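You operate a simulated robot arm through the tools that you are given. There is no shell and no other tool. Be economical: measure what you need, move in short steps, check, and stop when the job is done.

The job below is to be done with a simulated two-armed robot. You get a single attempt, and the scene is never put back.

## Task
On the oak worktop top, fold the press cloth in half, so that its two short edges meet.

The check looks at the end state, three seconds after you hand in, the way a careful person would. Anything else that was tipped, shoved, dropped, spilled or broken makes it a failure. Flat cloth is picked up by pressing the open fingertips on it (5 to 10 N) and closing them slowly along it; thin cloth reads only 2 to 8 mm in the jaws.

## Robot
Two 7-joint arms with two-finger parallel grippers on one trunk, on a base that drives. Base frame: it is fixed to the floor where the robot stands at the start and does not move with it; the origin is under the middle of the robot, x ahead of it, y to its left, z up; the surface under the hand at the start is at about z = 900. Units: mm, degrees, N and s.
The left shoulder is at the start at [70, 134, 1201], the right one opposite. With the tool pointing down near the work surface each hand reaches from about 180 to 640 mm from the robot's upright axis, wherever it stands, measured 20 degrees to its own side. Places, roughly: oak worktop top [600, 400, 900]; press cloth [500, 0, 900]. Payload 1.57 kg a hand.
The TCP of each hand is the grasp point between the finger pads, 30 mm short of the fingertips. In the tool frame z runs along the fingers and y along their closing line. The gripper opens to 80 mm. The fingers are 17 mm wide and 12 mm thick; the gripper's body (40 by 82 mm) begins 80 mm behind the TCP.
Orientation is that of the tool frame in the base frame, as a unit quaternion [w, x, y, z]. With the fingers straight down and closing along the base's y, the tool's x points along the base's -x, its y along +y and its z along -z.

## Interface
- The arms move only by the tool servo_tool. It takes "left_motion", "right_motion" or both (then of equal length, played together; a hand with none holds still); each is a list of rows, each a list of 6 numbers: the shift along the tool's x, y, z in units of 20 mm (1.0 is 20 mm), then the turn, a rotation vector about the tool's x, y, z in units of 5 degrees (1.0 is 5 degrees). In form: [[x, y, z, ax, ay, az], ...]. A call has 1 to 12 rows; each row shifts and turns the commanded pose from where the row before left it, along the tool's axes as they then stand. "left_fingers" and "right_fingers" are, for a hand that has rows, the finger opening in mm, from 0 to 80, set as the call begins (left out, the last holds). A call with a number of a shift or a turn outside -1 to 1 is refused whole. Each row takes 0.2 s and may step no farther than 50 mm and 8.6 degrees from the row before; otherwise, or with a gripper value out of range, the whole call is refused. Where a pose cannot be reached the arm comes as near as it can. A force on the tool above 40 N (or 10 N above the force at the start of the call, whichever is more), or a blocked arm, ends the call early, and 0.2 s more pass. The fingers move at their own pace (about 153 mm/s each) and stop on an object; they squeeze with about 35 N. The grip force told is the motor's: it shows also when the fingers shut on nothing. Time passes only in rows, and 0.2 s behind the last, so rows that do not move let the fingers close. It gives the time, the measured TCP pose, the force on the tool (base axes), the opening and the grip force at its end, in the units of the frame above (readings bear some noise), with the torque about the TCP (base axes, N m) and any sound that the robot's microphone picked up, and new pictures: "views" is both (left out), scene, wrist or none (wrist: the cameras of the hands that moved).
- Cameras (640 x 400 px; columns grow to the right, rows downward): "scene" is now at [123.6, -5.3, 1404.7]; the picture's right is [-0.06, -1.00, 0.00], its down [-0.79, 0.05, -0.62] and it looks along [0.61, -0.04, -0.79] (base axes); focal length 283 px, centre (320, 200). "left" rides on the left gripper at [72, 7, -122] in its tool frame; the picture's right is [-0.09, 1.00, 0.00], its down [-0.84, -0.08, -0.54] and it looks along [-0.54, -0.05, 0.84] (tool axes); focal length 238 px, centre (320, 200). "right" rides on the right gripper at [72, -7, -122] in its tool frame; the picture's right is [0.09, 1.00, 0.00], its down [-0.84, 0.08, -0.54] and it looks along [-0.54, 0.05, 0.84] (tool axes); focal length 238 px, centre (320, 200). There is no depth. A picture from a camera that has moved, and an enlarged one, comes with that camera's place and axes in the base frame and with its lens.
- raise_lower(by): slides the trunk up (or, below 0, down) by that many mm; the arms and the scene camera ride with it, the base frame stays. It gives what a move gives, with no picture.
- drive_base(legs): drives the robot by 1 to 6 legs, each [ahead, left, turn to the left] in mm, mm and degrees, along the robot's own axes; the way and the turn of a leg run together, so that a leg with both is an arc; at most 1500 mm and 180 degrees a leg. The arms and the cameras ride along, it lands a little off, and it stops where it bumps. It gives what a move gives, and a new picture of the scene camera.
- turn_head(pan, tilt): turns the head with the scene camera to pan (to the left, within 86 degrees either way) and tilt (down, from -29 to 69), counted from straight ahead of the robot. It gives what a move gives, and a new picture of the scene camera.
- enlarge(camera, box): a new picture of the part [left, top, right, bottom] of that camera's present view, enlarged. It takes no simulated time.
- hand_in(): hands the job in; it is judged then, once.

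Go step by step. Nothing tells you exact positions but the pictures and the camera data: compare them with the known pose of the tool, close in by small moves and look again before you grip or let go. The budget is 120 turns and 260 pictures, counting those below and the enlarged ones. Unless the task says otherwise, let go and move clear before handing in, and close with one line.

The tools are called after "Call:" as a command line: name --argument value ..., lists and objects as JSON in quotes. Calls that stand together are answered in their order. servo_tool: Moves the arms, as the interface text tells. Its arguments: {"type":"object","properties":{"left_motion":{"type":"array"},"left_fingers":{"type":"number"},"right_motion":{"type":"array"},"right_fingers":{"type":"number"},"views":{"type":"string","enum":["both","scene","wrist","none"]}},"required":[]} The other tools are called the same way: raise_lower (by) slides the trunk up or down; drive_base (legs) drives the base; turn_head (pan, tilt) turns the head that bears the scene camera; enlarge (camera, box) takes an enlarged picture of a part of a camera's view; hand_in () hands the job in.

At the start:

```text
clock: 0.0
left_eef_pos: [404.3, 194.7, 1071.9]
left_orientation: [0.0, 0.0, 1.0, 0.0]
left_wrist_force: [-0.3, 0.5, 0.8]
left_moment: [-0.02, -0.02, 0.0]
left_width: 80.0
left_grasp_force: 0.1
right_eef_pos: [427.9, -156.7, 1072.2]
right_orientation: [-0.001, 0.001, 1.0, 0.0]
right_wrist_force: [-0.7, 0.2, -0.2]
right_moment: [0.01, -0.01, 0.0]
right_width: 79.8
right_grasp_force: 0.2
trunk travel left (down, up): [-775.0, 165.0]
robot x, y, heading: [0.2, 0.8, -0.0]
head pan, tilt: [-3.3, 52.0]
```

scene: 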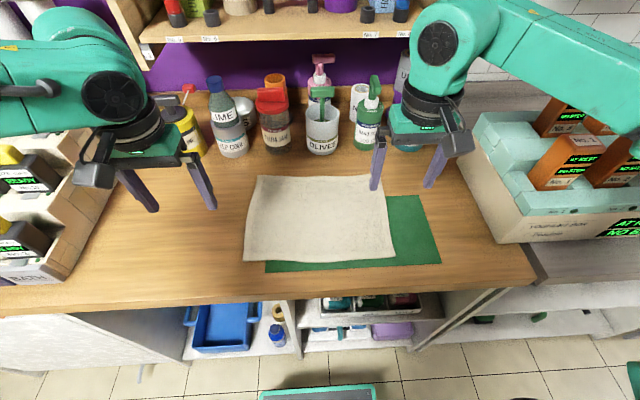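
right: 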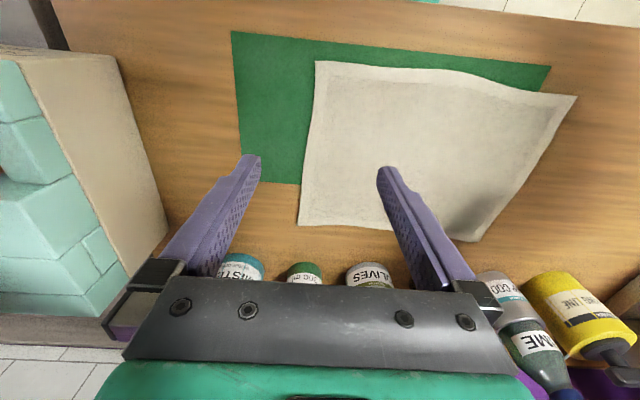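
left: 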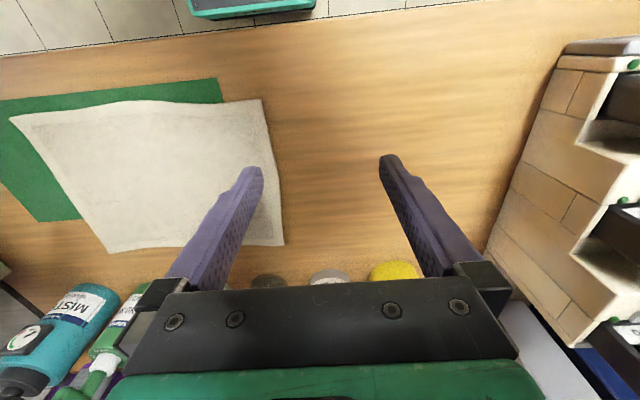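

The cloth spans roughly x 360–596 and y −188 to +122, so its short edges are the left and right ones. The left edge lies on bare oak, so I'll fold it to the right, with the right hand on its far corner and the left hand on its near corner. I'll bring the right hand over first.

Call:
servo_tool --right_motion '[[-0.6, 1, 0, 0, 0, 0], [-0.6, 1, 0, 0, 0, 0], [-0.6, 1, 0, 0, 0, 0], [-0.6, 1, 0, 0, 0, 0], [-0.6, 1, 0, 0, 0, 0], [-0.6, 1, 0, 0, 0, 0], [-0.6, 1, 0, 0, 0, 0], [-0.6, 1, 0, 0, 0, 0], [-0.6, 1, 0, 0, 0, 0], [-0.6, 1, 0, 0, 0, 0], [-0.6, 1, 0, 0, 0, 0], [-0.6, 0.6, 0, 0, 0, 0]]' --right_fingers 36

```text
clock: 2.6
left_eef_pos: [404.9, 197.0, 1069.6]
left_orientation: [0.0, 0.0, 1.0, -0.001]
left_wrist_force: [0.4, -0.4, 0.1]
left_moment: [-0.01, -0.03, 0.01]
left_width: 80.0
left_grasp_force: 0.1
right_eef_pos: [538.9, 53.7, 1068.1]
right_orientation: [0.0, 0.0, 1.0, 0.0]
right_wrist_force: [-0.4, -0.1, -0.1]
right_moment: [-0.01, -0.01, 0.02]
right_width: 36.0
right_grasp_force: 0.2
right hand out of reach, approached as far as the arm can: row 10, 11, 12
trunk travel left (down, up): [-775.0, 165.0]
robot x, y, heading: [0.0, -1.4, 0.0]
head pan, tilt: [-3.3, 52.0]
camera scene: at [123.5, -4.2, 1404.7], right [-0.06, -1.0, 0.0], down [-0.79, 0.05, -0.62], along [0.61, -0.04, -0.79], focal length 283 px, centre (320, 200)
camera right: at [467.3, 48.3, 1189.6], right [-0.09, 1.0, 0.0], down [0.84, 0.08, 0.54], along [0.54, 0.05, -0.84], focal length 238 px, centre (320, 200)
```

scene: 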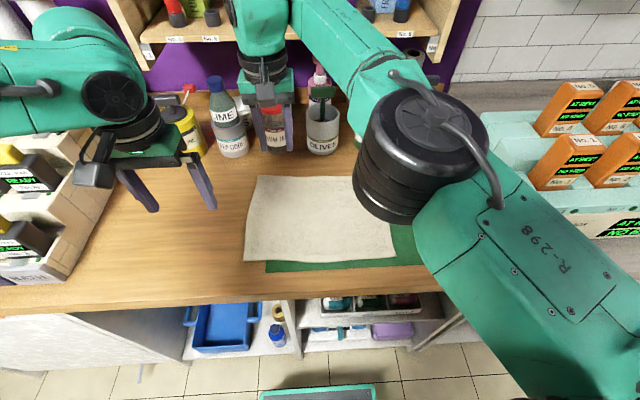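
right: 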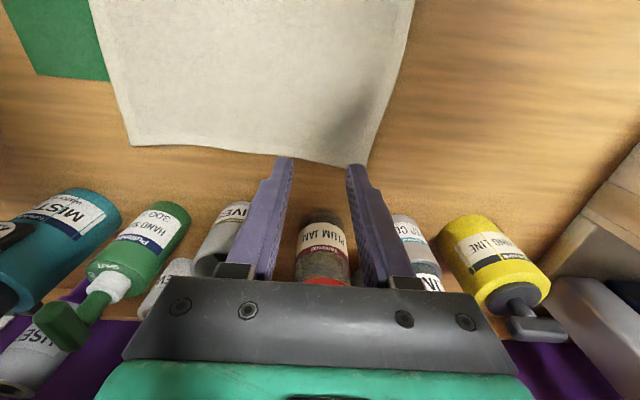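

The right hand ran out of reach at x≈539. I'll pull both hands toward the middle, then drive the base a bit left and ahead.

Call:
servo_tool --right_motion '[[0, -1, 0, 0, 0, 0], [0, -1, 0, 0, 0, 0], [0, -1, 0, 0, 0, 0], [0, 0, 0, 0, 0, 0], [0, 0, 0, 0, 0, 0], [0, 0, 0, 0, 0, 0]]' --left_motion '[[0.7, -1, 0, 0, 0, 0], [0.7, -1, 0, 0, 0, 0], [0.7, -1, 0, 0, 0, 0], [0.7, -1, 0, 0, 0, 0], [0, -1, 0, 0, 0, 0], [0, -1, 0, 0, 0, 0]]' --left_fingers 36 --views "scene"

Call:
drive_base --legs '[[40, 0, 0]]'

```text
clock: 4.0
left_eef_pos: [348.5, 74.9, 1070.7]
left_orientation: [-0.001, 0.0, 1.0, 0.0]
left_wrist_force: [0.1, -0.2, 0.7]
left_moment: [0.01, 0.03, -0.02]
left_width: 35.6
left_grasp_force: 0.1
right_eef_pos: [538.0, -6.1, 1066.5]
right_orientation: [-0.001, 0.0, 1.0, 0.0]
right_wrist_force: [0.3, 0.9, 0.2]
right_moment: [-0.01, 0.04, -0.04]
right_width: 36.2
right_grasp_force: 0.1
trunk travel left (down, up): [-775.0, 165.0]
robot x, y, heading: [3.3, 0.4, 0.1]
head pan, tilt: [-3.3, 52.0]
camera scene: at [124.8, -5.8, 1404.6], right [-0.06, -1.0, 0.0], down [-0.79, 0.05, -0.62], along [0.61, -0.04, -0.79], focal length 283 px, centre (320, 200)
```

scene: 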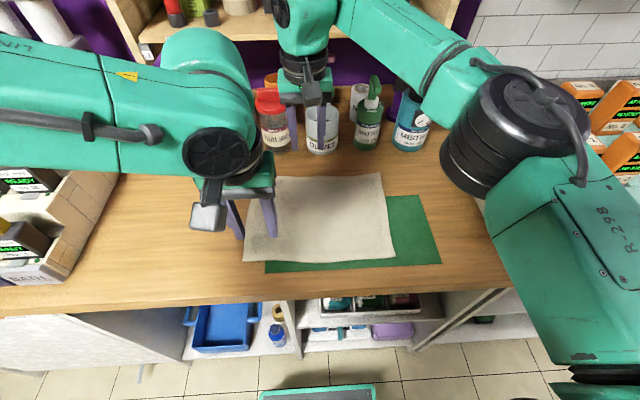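

```text
clock: 4.9
left_eef_pos: [380.2, 74.7, 1072.9]
left_orientation: [0.003, 0.0, 1.0, 0.0]
left_wrist_force: [-0.8, -0.1, 0.6]
left_moment: [-0.03, -0.08, -0.01]
left_width: 35.8
left_grasp_force: 0.1
right_eef_pos: [569.7, -5.8, 1070.4]
right_orientation: [0.003, 0.0, 1.0, 0.0]
right_wrist_force: [-0.9, 0.2, 0.4]
right_moment: [0.01, -0.06, 0.05]
right_width: 35.9
right_grasp_force: 0.2
trunk travel left (down, up): [-775.0, 165.0]
robot x, y, heading: [38.1, -1.4, 0.1]
head pan, tilt: [-3.3, 52.0]
camera scene: at [153.7, -5.2, 1405.6], right [-0.06, -1.0, 0.0], down [-0.78, 0.05, -0.62], along [0.62, -0.04, -0.78], focal length 283 px, centre (320, 200)
```

scene: 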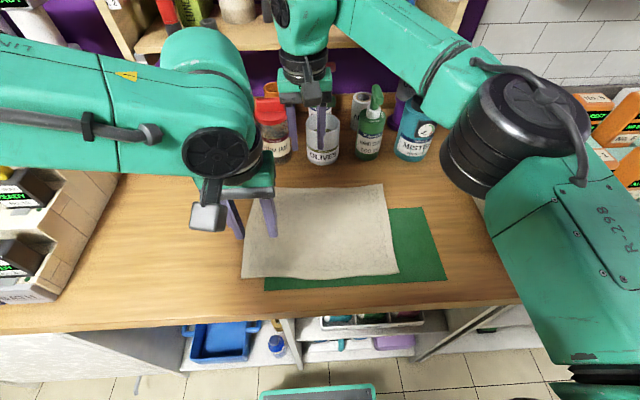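

Now I'll drive left 110 mm so that both hands sit near the cloth's left edge.

Call:
drive_base --legs '[[0, 110, 0]]'

```text
clock: 6.1
left_eef_pos: [386.1, 184.0, 1072.6]
left_orientation: [0.0, 0.003, 1.0, 0.001]
left_wrist_force: [0.0, 0.6, -0.2]
left_moment: [0.0, -0.01, 0.01]
left_width: 36.1
left_grasp_force: 0.1
right_eef_pos: [576.3, 102.4, 1068.1]
right_orientation: [0.0, 0.002, 1.0, 0.002]
right_wrist_force: [0.7, -0.2, 0.0]
right_moment: [-0.02, -0.01, 0.01]
right_width: 36.2
right_grasp_force: 0.0
trunk travel left (down, up): [-775.0, 165.0]
robot x, y, heading: [44.4, 111.3, -0.3]
head pan, tilt: [-3.3, 52.0]
camera scene: at [161.4, 103.3, 1404.8], right [-0.06, -1.0, 0.0], down [-0.79, 0.05, -0.62], along [0.62, -0.04, -0.79], focal length 283 px, centre (320, 200)
```

scene: 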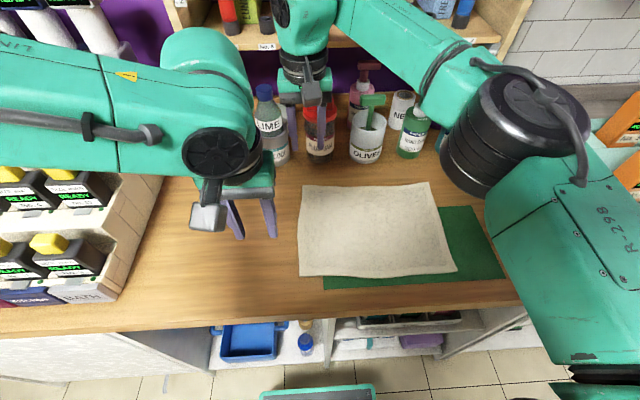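

The edge corners now read about (602,117) and (379,130). I'll move both hands over the edge, lower to about 960 and look.

Call:
servo_tool --left_motion '[[-0.1, -0.6, 0.8, 0, 0, 0], [-0.1, -0.6, 0.8, 0, 0, 0], [-0.1, -0.6, 0.8, 0, 0, 0], [-0.1, -0.6, 0.8, 0, 0, 0], [-0.1, -0.6, 0.8, 0, 0, 0], [-0.1, -0.6, 0.8, 0, 0, 0], [-0.1, -0.45, 0.8, 0, 0, 0], [0, 0, 0, 0, 0, 0], [0, 0, 0, 0, 0, 0]]' --right_motion '[[0, 0, 0.8, 0, 0, 0], [0, 0, 0.8, 0, 0, 0], [0, 0, 0.8, 0, 0, 0], [0, 0, 0.8, 0, 0, 0], [0, 0, 0.8, 0, 0, 0], [0, 0, 0.8, 0, 0, 0], [0.15, -0.5, 0.6, 0, 0, 0], [0, 0, 0, 0, 0, 0], [0, 0, 0, 0, 0, 0]]'

```text
clock: 8.1
left_eef_pos: [388.6, 150.6, 974.9]
left_orientation: [0.0, 0.002, 1.0, -0.001]
left_wrist_force: [-0.4, -1.2, 0.4]
left_moment: [0.0, -0.02, 0.02]
left_width: 35.8
left_grasp_force: 0.1
left hand out of reach, approached as far as the arm can: row 4, 5, 6, 7
right_eef_pos: [572.9, 93.8, 958.7]
right_orientation: [0.0, 0.003, 1.0, 0.0]
right_wrist_force: [-1.0, -0.2, 0.5]
right_moment: [0.0, 0.01, -0.02]
right_width: 36.0
right_grasp_force: 0.1
trunk travel left (down, up): [-775.0, 165.0]
robot x, y, heading: [40.6, 112.3, -0.2]
head pan, tilt: [-3.3, 52.0]
camera scene: at [162.4, 105.8, 1404.7], right [-0.06, -1.0, 0.0], down [-0.79, 0.05, -0.62], along [0.61, -0.04, -0.79], focal length 283 px, centre (320, 200)
camera right: at [501.4, 89.1, 1080.5], right [-0.09, 1.0, 0.0], down [0.84, 0.07, 0.54], along [0.54, 0.05, -0.84], focal length 238 px, centre (320, 200)
camera left: at [316.1, 157.1, 1098.4], right [0.1, 1.0, 0.0], down [0.84, -0.08, 0.54], along [0.54, -0.05, -0.84], focal length 238 px, centre (320, 200)
```

scene: 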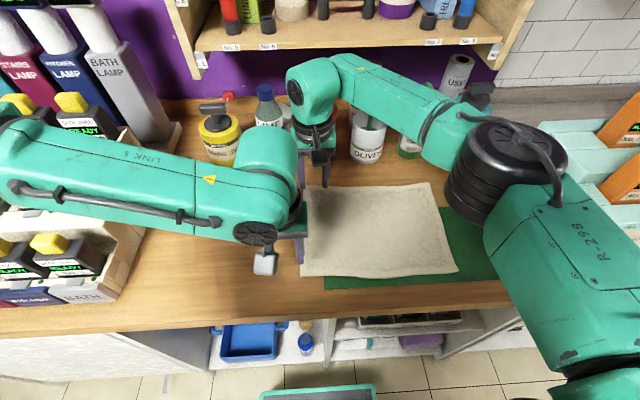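
right: 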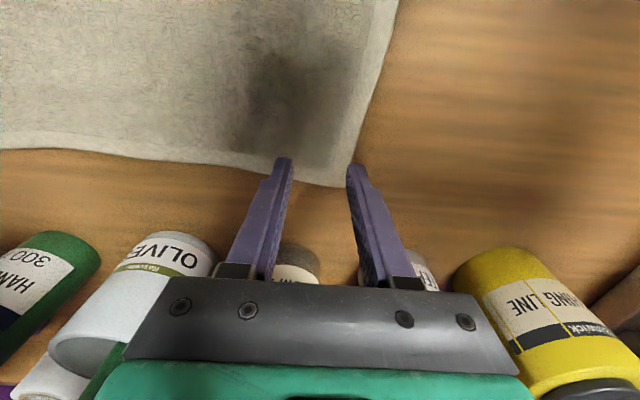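
left: 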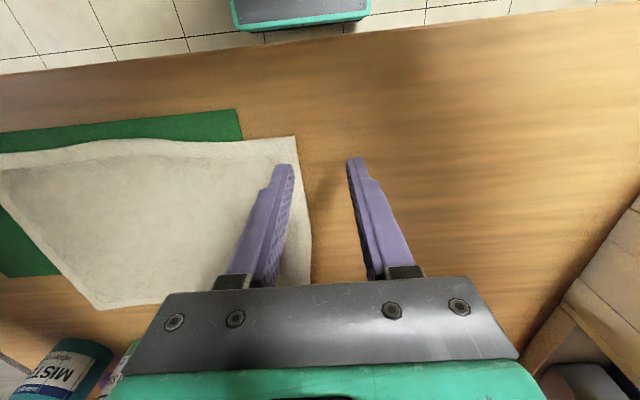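

The right hand is well placed over its corner, but the left hand hit a limit at y≈150. I'll move the base right by 60 mm and then re-position both hands.

Call:
drive_base --legs '[[0, -60, 0]]'

Call:
servo_tool --left_motion '[[0, 0.2, 0, 0, 0, 0], [0, 0.2, 0, 0, 0, 0], [0, 0, 0, 0, 0, 0], [0, 0, 0, 0, 0, 0]]' --right_motion '[[0, 0.7, 0, 0, 0, 0], [0, 0.7, 0, 0, 0, 0], [0, 0.7, 0, 0, 0, 0], [0, 0.7, 0, 0, 0, 0]]' --views "scene"

```text
clock: 9.0
left_eef_pos: [386.9, 96.1, 975.7]
left_orientation: [0.0, 0.002, 1.0, -0.003]
left_wrist_force: [-0.1, 0.4, -1.9]
left_moment: [-0.03, -0.02, 0.02]
left_width: 35.9
left_grasp_force: 0.0
right_eef_pos: [572.5, 40.4, 958.7]
right_orientation: [0.0, 0.002, 1.0, -0.002]
right_wrist_force: [-0.6, 1.0, -0.1]
right_moment: [-0.04, -0.03, -0.01]
right_width: 36.2
right_grasp_force: 0.0
trunk travel left (down, up): [-775.0, 165.0]
robot x, y, heading: [38.2, 50.1, -0.2]
head pan, tilt: [-3.3, 52.0]
camera scene: at [162.1, 52.8, 1404.7], right [-0.06, -1.0, 0.0], down [-0.79, 0.04, -0.62], along [0.61, -0.04, -0.79], focal length 283 px, centre (320, 200)
```

scene: 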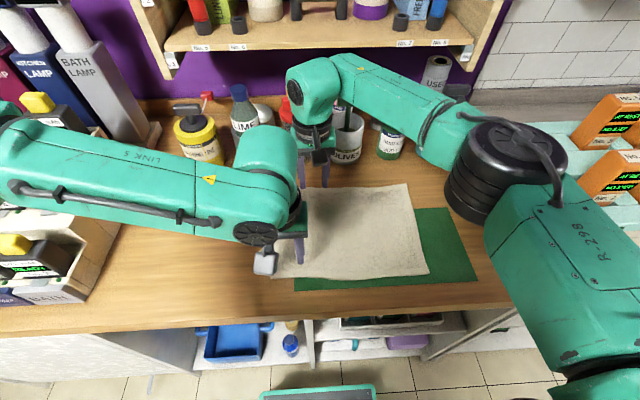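

```text
clock: 10.0
left_eef_pos: [387.1, 102.4, 975.6]
left_orientation: [0.001, 0.002, 1.0, -0.002]
left_wrist_force: [-0.1, 1.0, -0.4]
left_moment: [-0.01, -0.01, 0.02]
left_width: 36.1
left_grasp_force: 0.0
right_eef_pos: [572.8, 95.2, 959.3]
right_orientation: [-0.001, 0.001, 1.0, 0.001]
right_wrist_force: [-0.4, 1.1, 0.3]
right_moment: [-0.03, 0.0, -0.02]
right_width: 36.1
right_grasp_force: 0.1
trunk travel left (down, up): [-775.0, 165.0]
robot x, y, heading: [38.2, 53.5, -0.0]
head pan, tilt: [-3.3, 52.0]
camera scene: at [161.9, 49.4, 1404.7], right [-0.06, -1.0, 0.0], down [-0.79, 0.05, -0.62], along [0.61, -0.04, -0.79], focal length 283 px, centre (320, 200)
```

scene: 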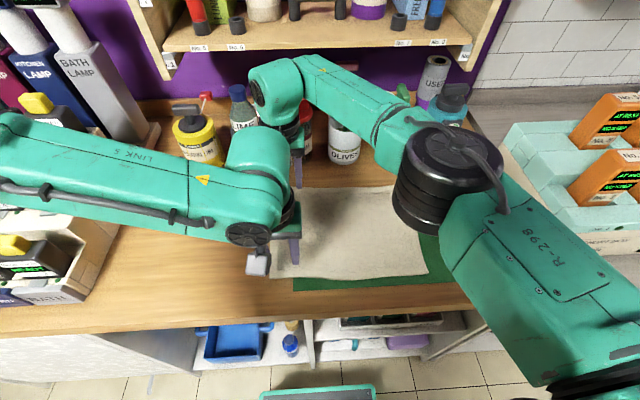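

Both hands are in reach now. I'll step them down to about 940 and check.

Call:
servo_tool --left_motion '[[-0.2, 0, 0.6, 0, 0, 0], [-0.2, 0, 0.6, 0, 0, 0], [-0.1, 0, 0.6, 0, 0, 0], [0, 0, 0, 0, 0, 0]]' --right_motion '[[0, 0, 0.3, 0, 0, 0], [0, 0, 0.3, 0, 0, 0], [0, 0, 0.35, 0, 0, 0], [0, 0, 0, 0, 0, 0]]'

```text
clock: 11.0
left_eef_pos: [395.0, 108.0, 941.9]
left_orientation: [0.001, 0.001, 1.0, -0.003]
left_wrist_force: [-0.2, 0.8, -0.3]
left_moment: [-0.01, -0.01, 0.05]
left_width: 36.1
left_grasp_force: 0.2
left hand out of reach, approached as far as the arm can: row 2, 3
right_eef_pos: [572.7, 92.8, 941.3]
right_orientation: [0.001, 0.002, 1.0, 0.002]
right_wrist_force: [0.6, 0.3, -0.5]
right_moment: [0.04, 0.01, -0.01]
right_width: 35.7
right_grasp_force: 0.0
trunk travel left (down, up): [-775.0, 165.0]
robot x, y, heading: [40.6, 47.2, -0.0]
head pan, tilt: [-3.3, 52.0]
camera scene: at [162.2, 47.3, 1404.7], right [-0.06, -1.0, 0.0], down [-0.79, 0.05, -0.62], along [0.61, -0.04, -0.79], focal length 283 px, centre (320, 200)
camera right: at [501.3, 87.7, 1062.4], right [-0.09, 1.0, 0.0], down [0.84, 0.07, 0.54], along [0.54, 0.05, -0.84], focal length 238 px, centre (320, 200)
camera left: at [323.3, 114.3, 1064.7], right [0.1, 1.0, 0.0], down [0.84, -0.08, 0.54], along [0.54, -0.06, -0.84], focal length 238 px, centre (320, 200)
```

scene: 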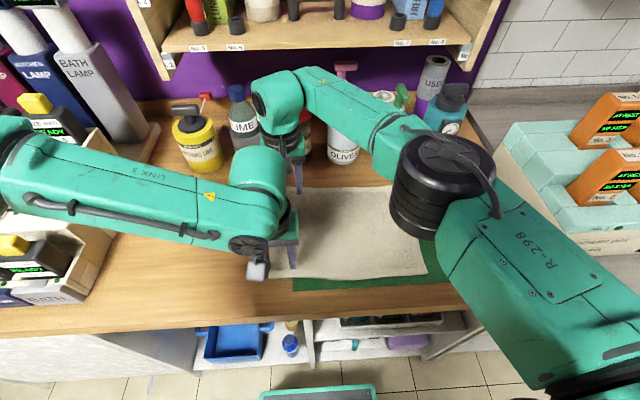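
right: 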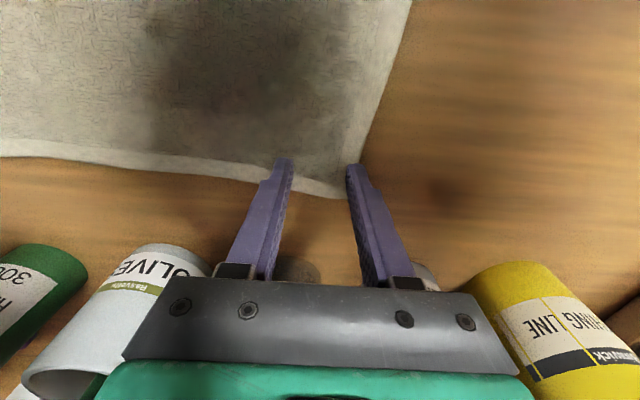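
left: 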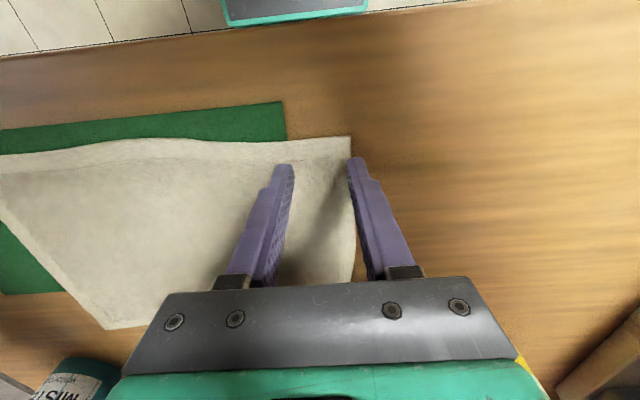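

The left arm is limited as it goes lower. I'll shift the base 22 mm to the right and grip a little further inside the corners.

Call:
drive_base --legs '[[0, -25, 0]]'

Call:
servo_tool --left_motion '[[-0.3, 0.4, 0, 0, 0, 0], [-0.3, 0.4, 0, 0, 0, 0], [0, 0.1, 0, 0, 0, 0], [0, 0, 0, 0, 0, 0]]' --right_motion '[[0.2, 0.5, 0, 0, 0, 0], [0.2, 0.5, 0, 0, 0, 0], [0, 0.2, 0, 0, 0, 0], [0, 0, 0, 0, 0, 0]]' --views "none"

```text
clock: 11.8
left_eef_pos: [394.1, 87.8, 940.9]
left_orientation: [0.0, 0.001, 1.0, -0.004]
left_wrist_force: [-0.6, 0.2, -0.4]
left_moment: [-0.04, 0.01, 0.01]
left_width: 36.2
left_grasp_force: 0.0
right_eef_pos: [573.0, 72.9, 939.9]
right_orientation: [-0.001, 0.0, 1.0, -0.002]
right_wrist_force: [-1.5, 0.5, 0.1]
right_moment: [-0.04, 0.02, -0.03]
right_width: 36.0
right_grasp_force: 0.1
trunk travel left (down, up): [-775.0, 165.0]
robot x, y, heading: [38.1, 27.9, -0.4]
head pan, tilt: [-3.3, 52.0]
camera scene: at [162.1, 28.7, 1404.7], right [-0.06, -1.0, 0.0], down [-0.79, 0.04, -0.62], along [0.61, -0.04, -0.79], focal length 283 px, centre (320, 200)
```

scene: 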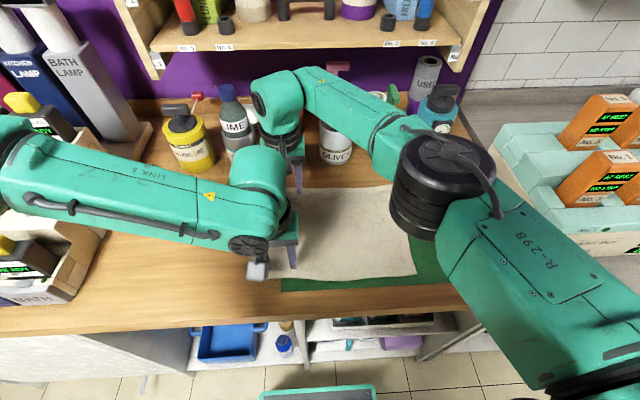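

```text
clock: 12.8
left_eef_pos: [406.3, 101.1, 943.1]
left_orientation: [0.0, 0.002, 1.0, -0.003]
left_wrist_force: [-1.2, -0.1, -0.5]
left_moment: [-0.01, -0.04, 0.03]
left_width: 36.0
left_grasp_force: 0.0
right_eef_pos: [565.9, 93.2, 939.7]
right_orientation: [0.001, 0.001, 1.0, 0.001]
right_wrist_force: [-1.0, -0.6, -0.9]
right_moment: [0.0, -0.04, -0.02]
right_width: 36.0
right_grasp_force: 0.1
trunk travel left (down, up): [-775.0, 165.0]
robot x, y, heading: [34.1, 29.4, 0.1]
head pan, tilt: [-3.3, 52.0]
```

Both hands are in position and in reach. I'll lower gently to contact.

Call:
servo_tool --left_motion '[[0, 0, 0.2, 0, 0, 0], [0, 0, 0.2, 0, 0, 0], [0, 0, 0.1, 0, 0, 0], [0, 0, 0, 0, 0, 0]]' --right_motion '[[0, 0, 0.15, 0, 0, 0], [0, 0, 0.15, 0, 0, 0], [0, 0, 0.1, 0, 0, 0], [0, 0, 0, 0, 0, 0]]' --views "wrist"

```text
clock: 13.8
left_eef_pos: [406.9, 100.9, 934.4]
left_orientation: [0.002, 0.0, 1.0, -0.002]
left_wrist_force: [1.6, -0.6, 4.9]
left_moment: [0.01, -0.01, -0.03]
left_width: 35.7
left_grasp_force: 0.0
right_eef_pos: [563.8, 94.1, 933.7]
right_orientation: [0.0, 0.001, 1.0, 0.002]
right_wrist_force: [-0.2, 0.4, 4.0]
right_moment: [-0.04, -0.01, 0.0]
right_width: 35.9
right_grasp_force: 0.0
trunk travel left (down, up): [-775.0, 165.0]
robot x, y, heading: [38.1, 27.7, -0.1]
head pan, tilt: [-3.3, 52.0]
camera right: at [491.6, 87.6, 1055.7], right [-0.09, 1.0, 0.0], down [0.84, 0.07, 0.54], along [0.54, 0.05, -0.84], focal length 238 px, centre (320, 200)
camera left: at [334.5, 107.6, 1056.2], right [0.09, 1.0, 0.0], down [0.83, -0.08, 0.54], along [0.54, -0.06, -0.84], focal length 238 px, centre (320, 200)
```

right: 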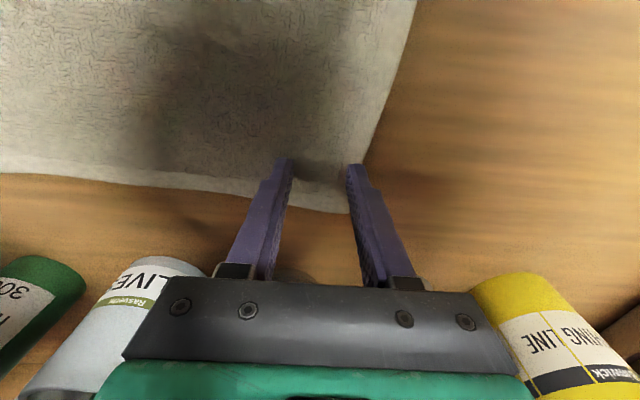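
left: 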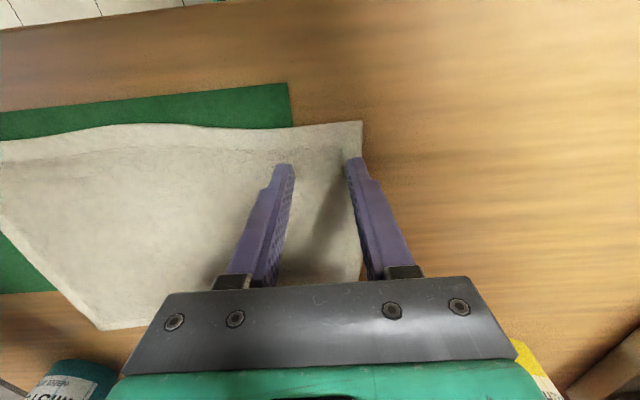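

There's about 4–5 N on each, and the outer tips sit right at the edge. I'll press a bit more and close slowly in steps.

Call:
servo_tool --left_motion '[[0, 0, 0.1, 0, 0, 0], [0, 0, 0, 0, 0, 0]]' --right_motion '[[0, 0, 0.12, 0, 0, 0], [0, 0, 0, 0, 0, 0]]' --left_fingers 30 --right_fingers 30 --views "none"

Call:
servo_tool --left_motion '[[0, 0, 0, 0, 0, 0], [0, 0, 0, 0, 0, 0]]' --right_motion '[[0, 0, 0, 0, 0, 0], [0, 0, 0, 0, 0, 0]]' --left_fingers 24 --right_fingers 24 --views "wrist"

```text
clock: 14.4
left_eef_pos: [406.4, 101.9, 933.3]
left_orientation: [0.005, 0.002, 1.0, -0.002]
left_wrist_force: [4.1, 0.2, 25.5]
left_moment: [0.14, -0.12, -0.02]
left_width: 27.5
left_grasp_force: 0.2
right_eef_pos: [561.7, 94.7, 932.1]
right_orientation: [0.002, 0.001, 1.0, 0.001]
right_wrist_force: [2.6, 0.5, 9.2]
right_moment: [0.0, -0.06, 0.0]
right_width: 29.1
right_grasp_force: 0.2
trunk travel left (down, up): [-775.0, 165.0]
robot x, y, heading: [39.9, 26.8, -0.0]
head pan, tilt: [-3.3, 52.0]
```

```text
clock: 15.0
left_eef_pos: [406.2, 101.2, 932.7]
left_orientation: [0.004, 0.001, 1.0, -0.003]
left_wrist_force: [8.7, 2.0, 33.2]
left_moment: [0.22, -0.24, -0.01]
left_width: 22.8
left_grasp_force: 0.1
right_eef_pos: [561.5, 94.2, 932.9]
right_orientation: [0.002, 0.001, 1.0, 0.001]
right_wrist_force: [0.6, 0.5, 12.7]
right_moment: [0.0, -0.03, -0.02]
right_width: 21.7
right_grasp_force: 0.1
trunk travel left (down, up): [-775.0, 165.0]
robot x, y, heading: [37.7, 27.1, 0.0]
head pan, tilt: [-3.3, 52.0]
camera right: at [489.5, 87.9, 1054.8], right [-0.09, 1.0, 0.0], down [0.83, 0.07, 0.55], along [0.54, 0.05, -0.84], focal length 238 px, centre (320, 200)
camera left: at [332.8, 107.7, 1054.7], right [0.09, 1.0, 0.0], down [0.83, -0.08, 0.55], along [0.55, -0.06, -0.84], focal length 238 px, centre (320, 200)
```

right: 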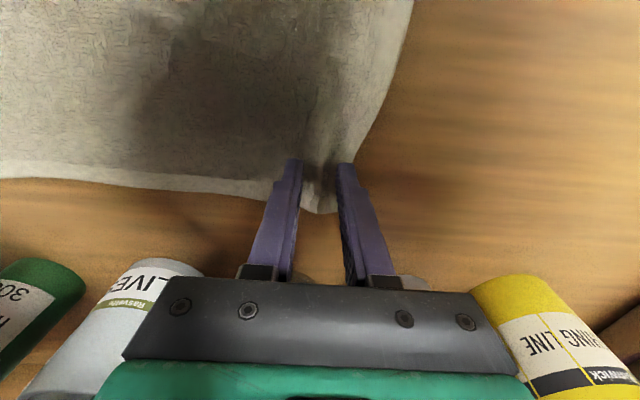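
left: 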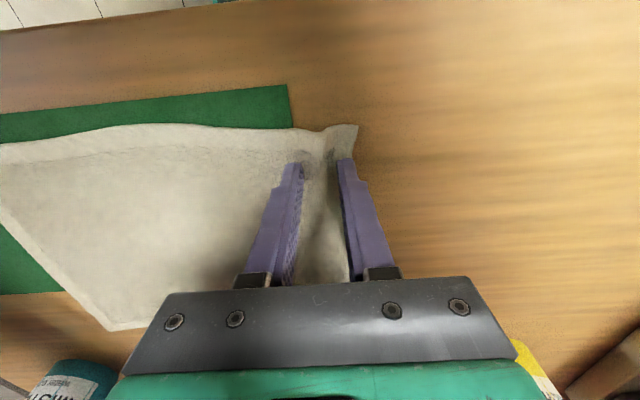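

Both hands are gathering cloth, but the left is pressing too hard at 33 N. I'll ease it up slightly and keep closing.

Call:
servo_tool --left_motion '[[0, 0, -0.08, 0, 0, 0], [0, 0, 0, 0, 0, 0]]' --right_motion '[[0, 0, 0, 0, 0, 0], [0, 0, 0, 0, 0, 0]]' --left_fingers 18 --right_fingers 16 --views "none"

Call:
servo_tool --left_motion '[[0, 0, 0, 0, 0, 0], [0, 0, 0, 0, 0, 0]]' --right_motion '[[0, 0, 0, 0, 0, 0], [0, 0, 0, 0, 0, 0]]' --left_fingers 12 --right_fingers 10 --views "wrist"

```text
clock: 15.6
left_eef_pos: [404.6, 101.7, 931.4]
left_orientation: [0.002, 0.001, 1.0, -0.002]
left_wrist_force: [8.0, 1.4, 22.8]
left_moment: [0.11, -0.26, -0.02]
left_width: 18.7
left_grasp_force: 0.3
right_eef_pos: [561.3, 93.5, 932.7]
right_orientation: [0.002, 0.001, 1.0, 0.001]
right_wrist_force: [-1.5, 0.3, 16.6]
right_moment: [0.03, 0.07, -0.03]
right_width: 14.7
right_grasp_force: 0.1
trunk travel left (down, up): [-775.0, 165.0]
robot x, y, heading: [41.2, 29.5, -0.0]
head pan, tilt: [-3.3, 52.0]
```

```text
clock: 16.2
left_eef_pos: [402.8, 100.7, 932.8]
left_orientation: [0.001, 0.002, 1.0, -0.003]
left_wrist_force: [1.5, -0.3, 21.1]
left_moment: [-0.02, -0.07, -0.01]
left_width: 11.0
left_grasp_force: 0.0
right_eef_pos: [560.8, 93.6, 933.6]
right_orientation: [0.003, 0.001, 1.0, 0.001]
right_wrist_force: [-0.1, 0.9, 12.7]
right_moment: [0.01, 0.02, -0.04]
right_width: 9.1
right_grasp_force: 0.1
trunk travel left (down, up): [-775.0, 165.0]
robot x, y, heading: [34.8, 25.5, -0.2]
head pan, tilt: [-3.3, 52.0]
camera right: at [488.6, 87.7, 1054.7], right [-0.09, 1.0, 0.0], down [0.83, 0.07, 0.55], along [0.54, 0.05, -0.84], focal length 238 px, centre (320, 200)
camera left: at [330.4, 107.2, 1055.2], right [0.09, 1.0, 0.0], down [0.83, -0.08, 0.55], along [0.54, -0.06, -0.84], focal length 238 px, centre (320, 200)
```

right: 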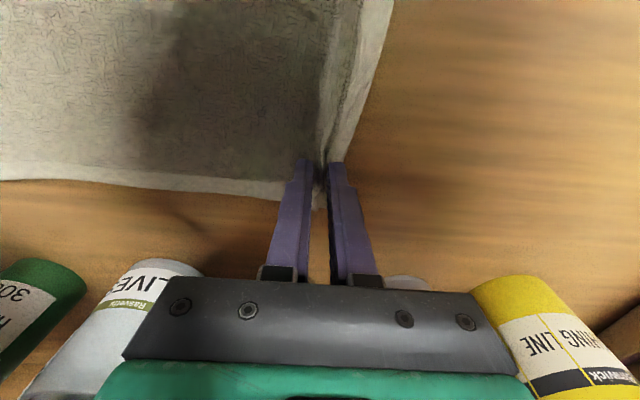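
left: 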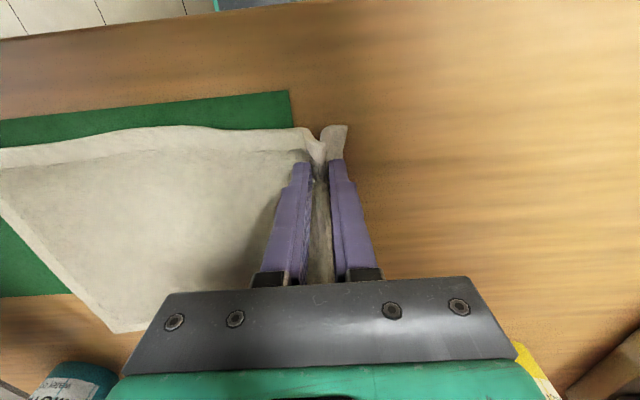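

Cloth is between both pairs of pads. I'll close fully and check the widths.

Call:
servo_tool --left_motion '[[0, 0, 0, 0, 0, 0], [0, 0, 0, 0, 0, 0], [0, 0, 0, 0, 0, 0]]' --right_motion '[[0, 0, 0, 0, 0, 0], [0, 0, 0, 0, 0, 0], [0, 0, 0, 0, 0, 0]]' --left_fingers 0 --right_fingers 0 --views "none"

Call:
servo_tool --left_motion '[[0, 0, -0.5, 0, 0, 0], [0, 0, -0.5, 0, 0, 0], [0, 0, -0.5, 0, 0, 0], [0, 0, 0, 0, 0, 0]]' --right_motion '[[0, 0, -0.5, 0, 0, 0], [0, 0, -0.5, 0, 0, 0], [0, 0, -0.5, 0, 0, 0], [0, 0, 0, 0, 0, 0]]'

```text
clock: 17.0
left_eef_pos: [402.4, 100.3, 932.9]
left_orientation: [0.003, 0.001, 1.0, -0.001]
left_wrist_force: [0.5, -1.0, 14.8]
left_moment: [-0.02, 0.01, 0.01]
left_width: 5.2
left_grasp_force: 24.9
right_eef_pos: [561.0, 93.6, 933.0]
right_orientation: [0.002, 0.0, 1.0, 0.0]
right_wrist_force: [-2.1, 0.1, 12.6]
right_moment: [0.0, 0.08, -0.02]
right_width: 4.2
right_grasp_force: 24.6
trunk travel left (down, up): [-775.0, 165.0]
robot x, y, heading: [39.9, 29.8, -0.0]
head pan, tilt: [-3.3, 52.0]
```

```text
clock: 18.0
left_eef_pos: [407.4, 101.3, 963.3]
left_orientation: [0.0, 0.001, 1.0, -0.003]
left_wrist_force: [0.0, -0.3, -0.8]
left_moment: [0.02, -0.02, 0.01]
left_width: 4.3
left_grasp_force: 25.0
right_eef_pos: [565.6, 92.7, 958.4]
right_orientation: [0.0, 0.001, 1.0, 0.0]
right_wrist_force: [-0.6, 0.1, -0.3]
right_moment: [0.05, 0.0, 0.0]
right_width: 3.8
right_grasp_force: 24.8
trunk travel left (down, up): [-775.0, 165.0]
robot x, y, heading: [38.7, 28.2, 0.0]
head pan, tilt: [-3.3, 52.0]
camera scene: at [162.9, 23.1, 1404.6], right [-0.06, -1.0, 0.0], down [-0.79, 0.05, -0.62], along [0.61, -0.04, -0.79], focal length 283 px, centre (320, 200)
camera right: at [493.7, 87.1, 1080.8], right [-0.09, 1.0, 0.0], down [0.84, 0.07, 0.54], along [0.54, 0.05, -0.84], focal length 238 px, centre (320, 200)
camera left: at [335.6, 108.5, 1084.8], right [0.09, 1.0, 0.0], down [0.84, -0.08, 0.54], along [0.54, -0.06, -0.84], focal length 238 px, centre (320, 200)
```

scene: 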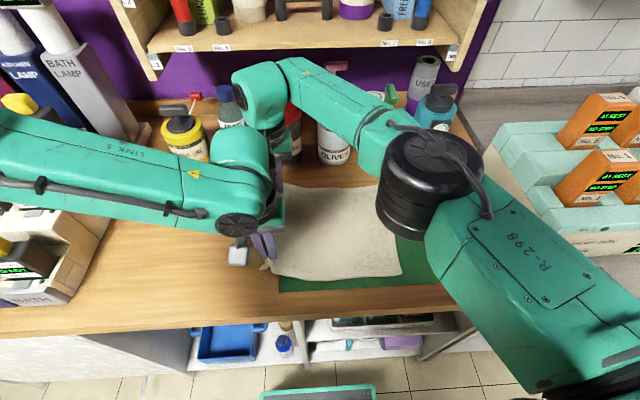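
right: 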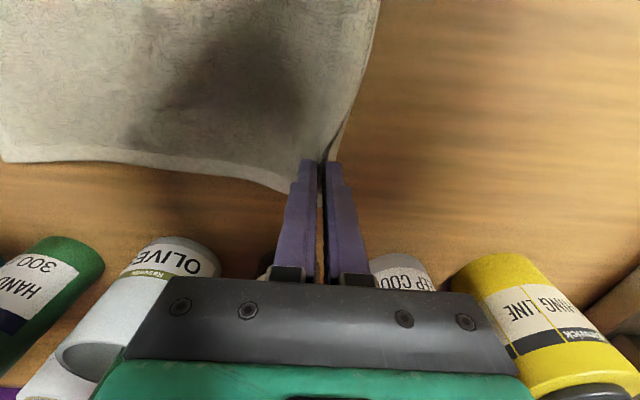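
left: 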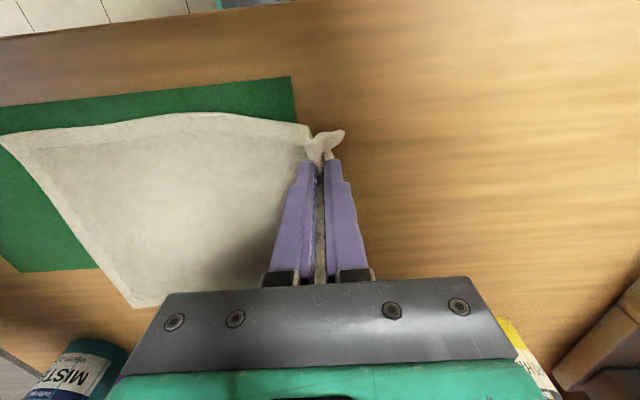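

Both corners are held at 4 mm. With the arms kept in this shape, I'll carry the edge over by driving the base sideways in short legs, lifting along the way.

Call:
drive_base --legs '[[-2, -50, 0]]'

Call:
servo_tool --left_motion '[[0, 0, -0.7, 0, 0, 0], [0, 0, -0.7, 0, 0, 0], [0, 0, -0.7, 0, 0, 0], [0, 0, 0, 0, 0, 0]]' --right_motion '[[0, 0, -0.7, 0, 0, 0], [0, 0, -0.7, 0, 0, 0], [0, 0, -0.7, 0, 0, 0], [0, 0, 0, 0, 0, 0]]' --views "scene"

```text
clock: 19.0
left_eef_pos: [404.0, 55.9, 961.4]
left_orientation: [-0.001, 0.0, 1.0, -0.004]
left_wrist_force: [-0.1, 0.5, 0.0]
left_moment: [0.02, 0.01, 0.01]
left_width: 4.5
left_grasp_force: 25.1
right_eef_pos: [562.5, 47.7, 957.5]
right_orientation: [0.0, 0.0, 1.0, -0.002]
right_wrist_force: [0.0, 0.5, -0.8]
right_moment: [-0.05, 0.0, 0.01]
right_width: 3.8
right_grasp_force: 24.2
trunk travel left (down, up): [-775.0, 165.0]
robot x, y, heading: [38.1, -20.2, 0.0]
head pan, tilt: [-3.3, 52.0]
camera scene: at [160.2, -21.2, 1404.7], right [-0.06, -1.0, 0.0], down [-0.79, 0.04, -0.62], along [0.61, -0.04, -0.79], focal length 283 px, centre (320, 200)
```

scene: 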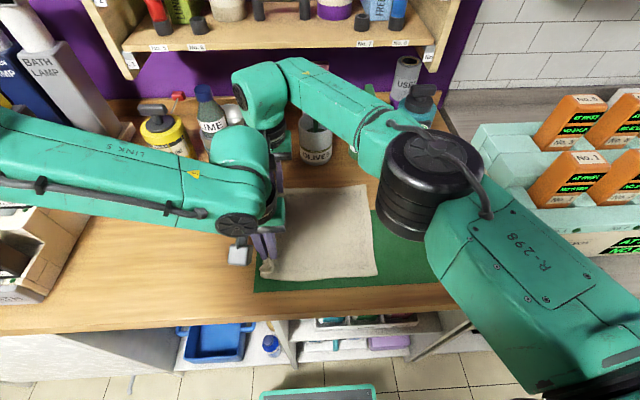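

```text
clock: 20.0
left_eef_pos: [402.2, 54.0, 1003.9]
left_orientation: [0.0, -0.001, 1.0, -0.003]
left_wrist_force: [2.0, 0.4, -0.2]
left_moment: [0.03, -0.05, -0.03]
left_width: 4.8
left_grasp_force: 25.3
right_eef_pos: [564.1, 44.1, 1001.5]
right_orientation: [0.0, 0.0, 1.0, 0.001]
right_wrist_force: [-2.3, -0.2, 0.4]
right_moment: [-0.05, 0.07, 0.0]
right_width: 3.8
right_grasp_force: 24.2
trunk travel left (down, up): [-775.0, 165.0]
robot x, y, heading: [36.6, -21.4, -0.3]
head pan, tilt: [-3.3, 52.0]
camera scene: at [160.1, -26.3, 1404.7], right [-0.06, -1.0, 0.0], down [-0.79, 0.05, -0.62], along [0.61, -0.04, -0.79], focal length 283 px, centre (320, 200)
```

scene: 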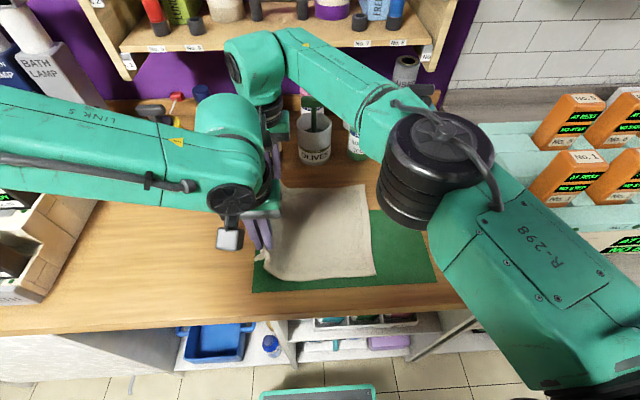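

The fixed half is staying put, so I'll continue in two more legs.

Call:
drive_base --legs '[[0, -70, 0]]'

Call:
drive_base --legs '[[-4, -70, 0]]'

```text
clock: 21.0
left_eef_pos: [403.0, -13.1, 1003.9]
left_orientation: [0.0, 0.0, 1.0, -0.005]
left_wrist_force: [1.4, -0.9, -0.3]
left_moment: [0.0, -0.04, 0.01]
left_width: 4.5
left_grasp_force: 25.2
right_eef_pos: [563.0, -24.2, 1001.0]
right_orientation: [0.001, 0.0, 1.0, -0.001]
right_wrist_force: [-2.1, 0.5, 0.6]
right_moment: [-0.03, 0.11, 0.01]
right_width: 4.1
right_grasp_force: 24.2
trunk travel left (down, up): [-775.0, 165.0]
robot x, y, heading: [39.0, -94.2, 0.2]
head pan, tilt: [-3.3, 52.0]
camera scene: at [159.9, -93.1, 1404.7], right [-0.06, -1.0, 0.0], down [-0.79, 0.04, -0.62], along [0.61, -0.04, -0.79], focal length 283 px, centre (320, 200)
```

scene: 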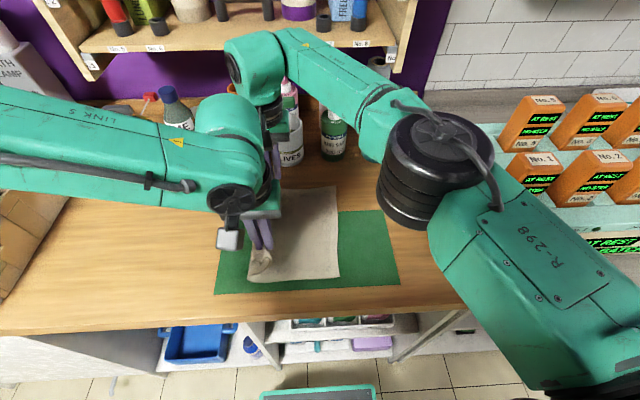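

```text
clock: 22.0
left_eef_pos: [398.6, -78.9, 1002.4]
left_orientation: [0.0, -0.001, 1.0, -0.005]
left_wrist_force: [1.3, -0.6, -0.3]
left_moment: [-0.03, -0.06, 0.0]
left_width: 4.7
left_grasp_force: 25.5
right_eef_pos: [559.4, -87.9, 1000.5]
right_orientation: [0.0, -0.002, 1.0, 0.0]
right_wrist_force: [-1.6, 1.1, -0.3]
right_moment: [-0.03, 0.08, 0.01]
right_width: 3.9
right_grasp_force: 24.1
trunk travel left (down, up): [-775.0, 165.0]
robot x, y, heading: [30.2, -158.0, 0.2]
head pan, tilt: [-3.3, 52.0]
camera scene: at [156.3, -158.4, 1404.7], right [-0.06, -1.0, 0.0], down [-0.79, 0.04, -0.62], along [0.61, -0.04, -0.79], focal length 283 px, centre (320, 200)
```

scene: 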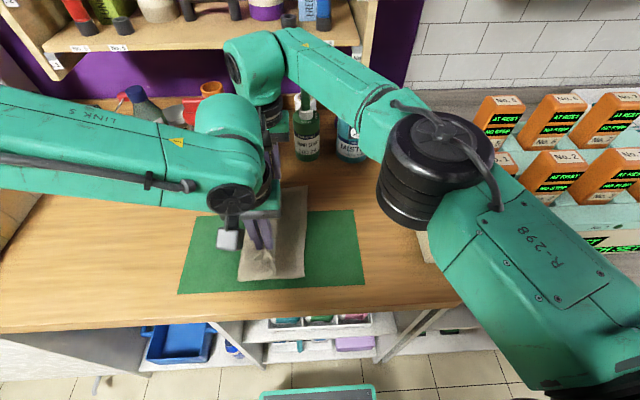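

While the jaws were closing, the whole cloth slid about 24 mm to the left, so its near-right corner is now near y≈−144. I need a closer look before choosing the landing spot.

Call:
enlarge --camera "scene" --box '[170, 180, 390, 310]'

Call:
enlarge --camera "left" --box '[0, 0, 640, 400]'

Call:
enlarge --camera "right" --box '[0, 0, 640, 400]'

```text
2.91 times, centred on (280, 245) of scene
camera zoom: at [156.3, -158.4, 1404.7], right [-0.06, -1.0, 0.0], down [-0.79, 0.04, -0.62], along [0.61, -0.04, -0.79], focal length 824 px, centre (436, 69)
```

zoom: 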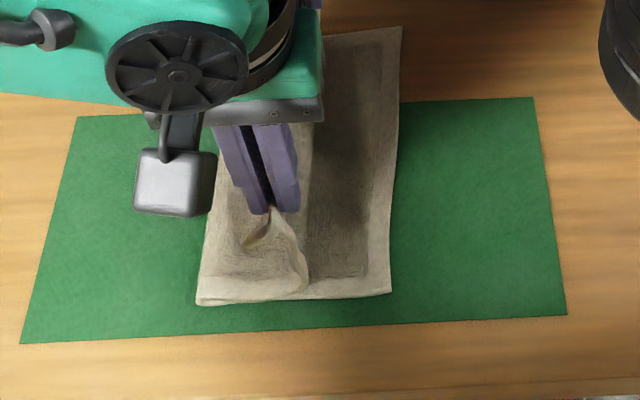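

```text
1.00 times, centred on (320, 200) of left (not enlarged: the box is as wide or as high as the picture)
camera zoom: at [326.9, -72.0, 1125.9], right [0.09, 1.0, -0.01], down [0.84, -0.07, 0.54], along [0.54, -0.06, -0.84], focal length 238 px, centre (320, 200)
```

zoom: 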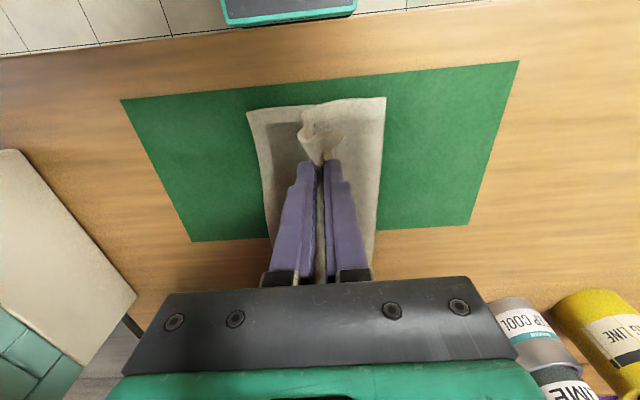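

```text
1.00 times, centred on (320, 200) of right (not enlarged: the box is as wide or as high as the picture)
camera zoom: at [488.1, -93.5, 1122.8], right [-0.1, 1.0, 0.0], down [0.84, 0.08, 0.54], along [0.54, 0.05, -0.84], focal length 238 px, centre (320, 200)
```

zoom: 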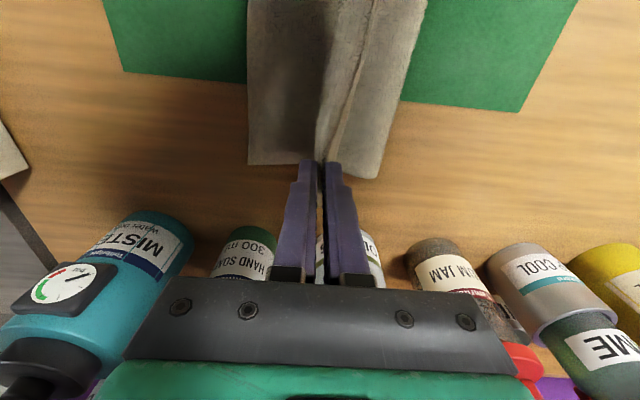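

The fixed right edge runs from (591,−159) to (367,−144). I'll move 22 mm further right, then lower both hands to just above the lower layer.

Call:
drive_base --legs '[[0, -24, 0]]'

Call:
servo_tool --left_motion '[[0, 0, 0.6, 0, 0, 0], [0, 0, 0.6, 0, 0, 0], [0, 0, 0.6, 0, 0, 0], [0, 0, 0.6, 0, 0, 0], [0, 0, 0.4, 0, 0, 0], [0, 0, 0, 0, 0, 0]]' --right_motion '[[0, 0, 0.6, 0, 0, 0], [0, 0, 0.6, 0, 0, 0], [0, 0, 0.6, 0, 0, 0], [0, 0, 0.6, 0, 0, 0], [0, 0, 0.4, 0, 0, 0], [0, 0, 0, 0, 0, 0]]'

```text
clock: 22.8
left_eef_pos: [397.6, -103.6, 1003.9]
left_orientation: [0.0, -0.001, 1.0, -0.004]
left_wrist_force: [1.1, 1.3, -0.1]
left_moment: [-0.04, -0.05, -0.04]
left_width: 4.7
left_grasp_force: 25.2
right_eef_pos: [560.6, -112.1, 1000.6]
right_orientation: [0.0, -0.002, 1.0, -0.001]
right_wrist_force: [-1.5, 0.9, 0.4]
right_moment: [-0.04, 0.04, -0.03]
right_width: 3.7
right_grasp_force: 25.1
trunk travel left (down, up): [-775.0, 165.0]
robot x, y, heading: [32.7, -181.7, -0.1]
head pan, tilt: [-3.3, 52.0]
camera scene: at [155.9, -183.4, 1404.7], right [-0.06, -1.0, 0.0], down [-0.79, 0.04, -0.62], along [0.61, -0.04, -0.79], focal length 283 px, centre (320, 200)
```

scene: 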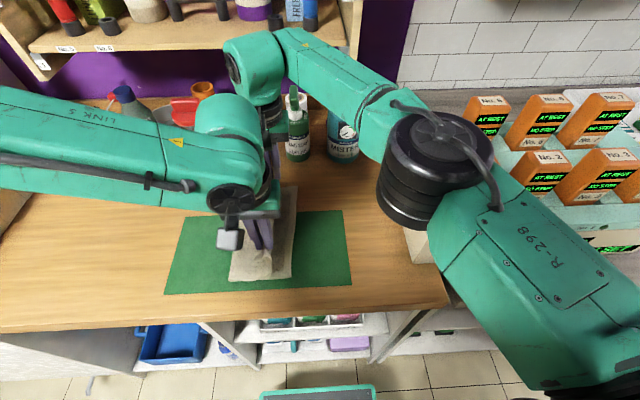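

```text
clock: 24.2
left_eef_pos: [400.2, -106.7, 949.4]
left_orientation: [0.0, -0.002, 1.0, -0.002]
left_wrist_force: [0.9, -0.4, -0.3]
left_moment: [-0.02, -0.06, 0.03]
left_width: 4.6
left_grasp_force: 25.1
right_eef_pos: [559.2, -113.0, 946.3]
right_orientation: [0.0, -0.003, 1.0, 0.0]
right_wrist_force: [-1.0, -0.5, 1.9]
right_moment: [-0.01, 0.03, -0.03]
right_width: 4.0
right_grasp_force: 25.2
trunk travel left (down, up): [-775.0, 165.0]
robot x, y, heading: [37.7, -183.3, 0.1]
head pan, tilt: [-3.3, 52.0]
camera scene: at [155.5, -188.3, 1404.8], right [-0.06, -1.0, 0.0], down [-0.79, 0.04, -0.62], along [0.62, -0.03, -0.79], focal length 283 px, centre (320, 200)
camera right: at [487.5, -120.4, 1067.4], right [-0.1, 1.0, 0.0], down [0.84, 0.08, 0.54], along [0.54, 0.05, -0.84], focal length 238 px, centre (320, 200)
camera left: at [327.3, -100.5, 1071.5], right [0.09, 1.0, 0.0], down [0.84, -0.07, 0.54], along [0.54, -0.05, -0.84], focal length 238 px, centre (320, 200)
```

scene: 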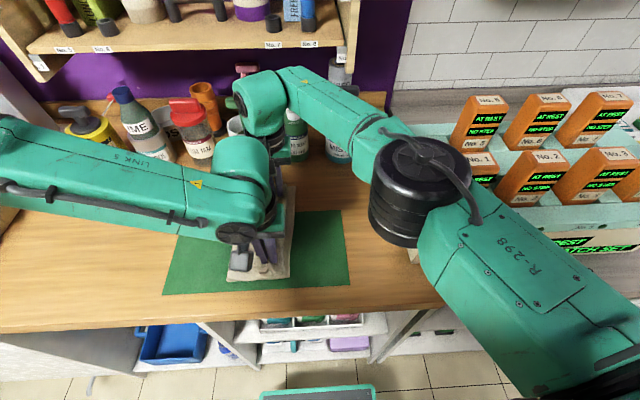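
right: 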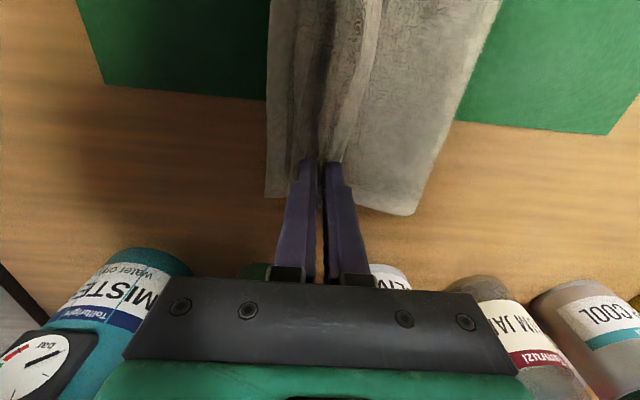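
left: 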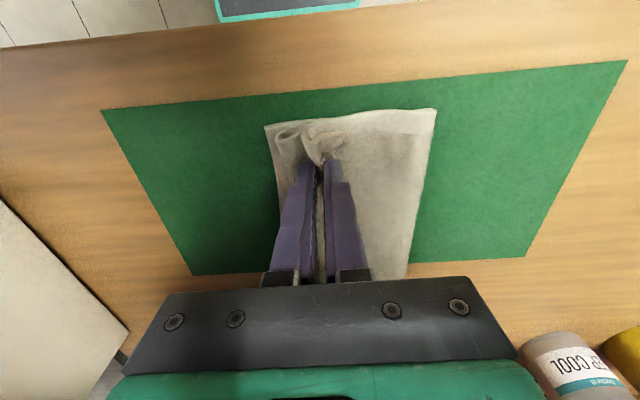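

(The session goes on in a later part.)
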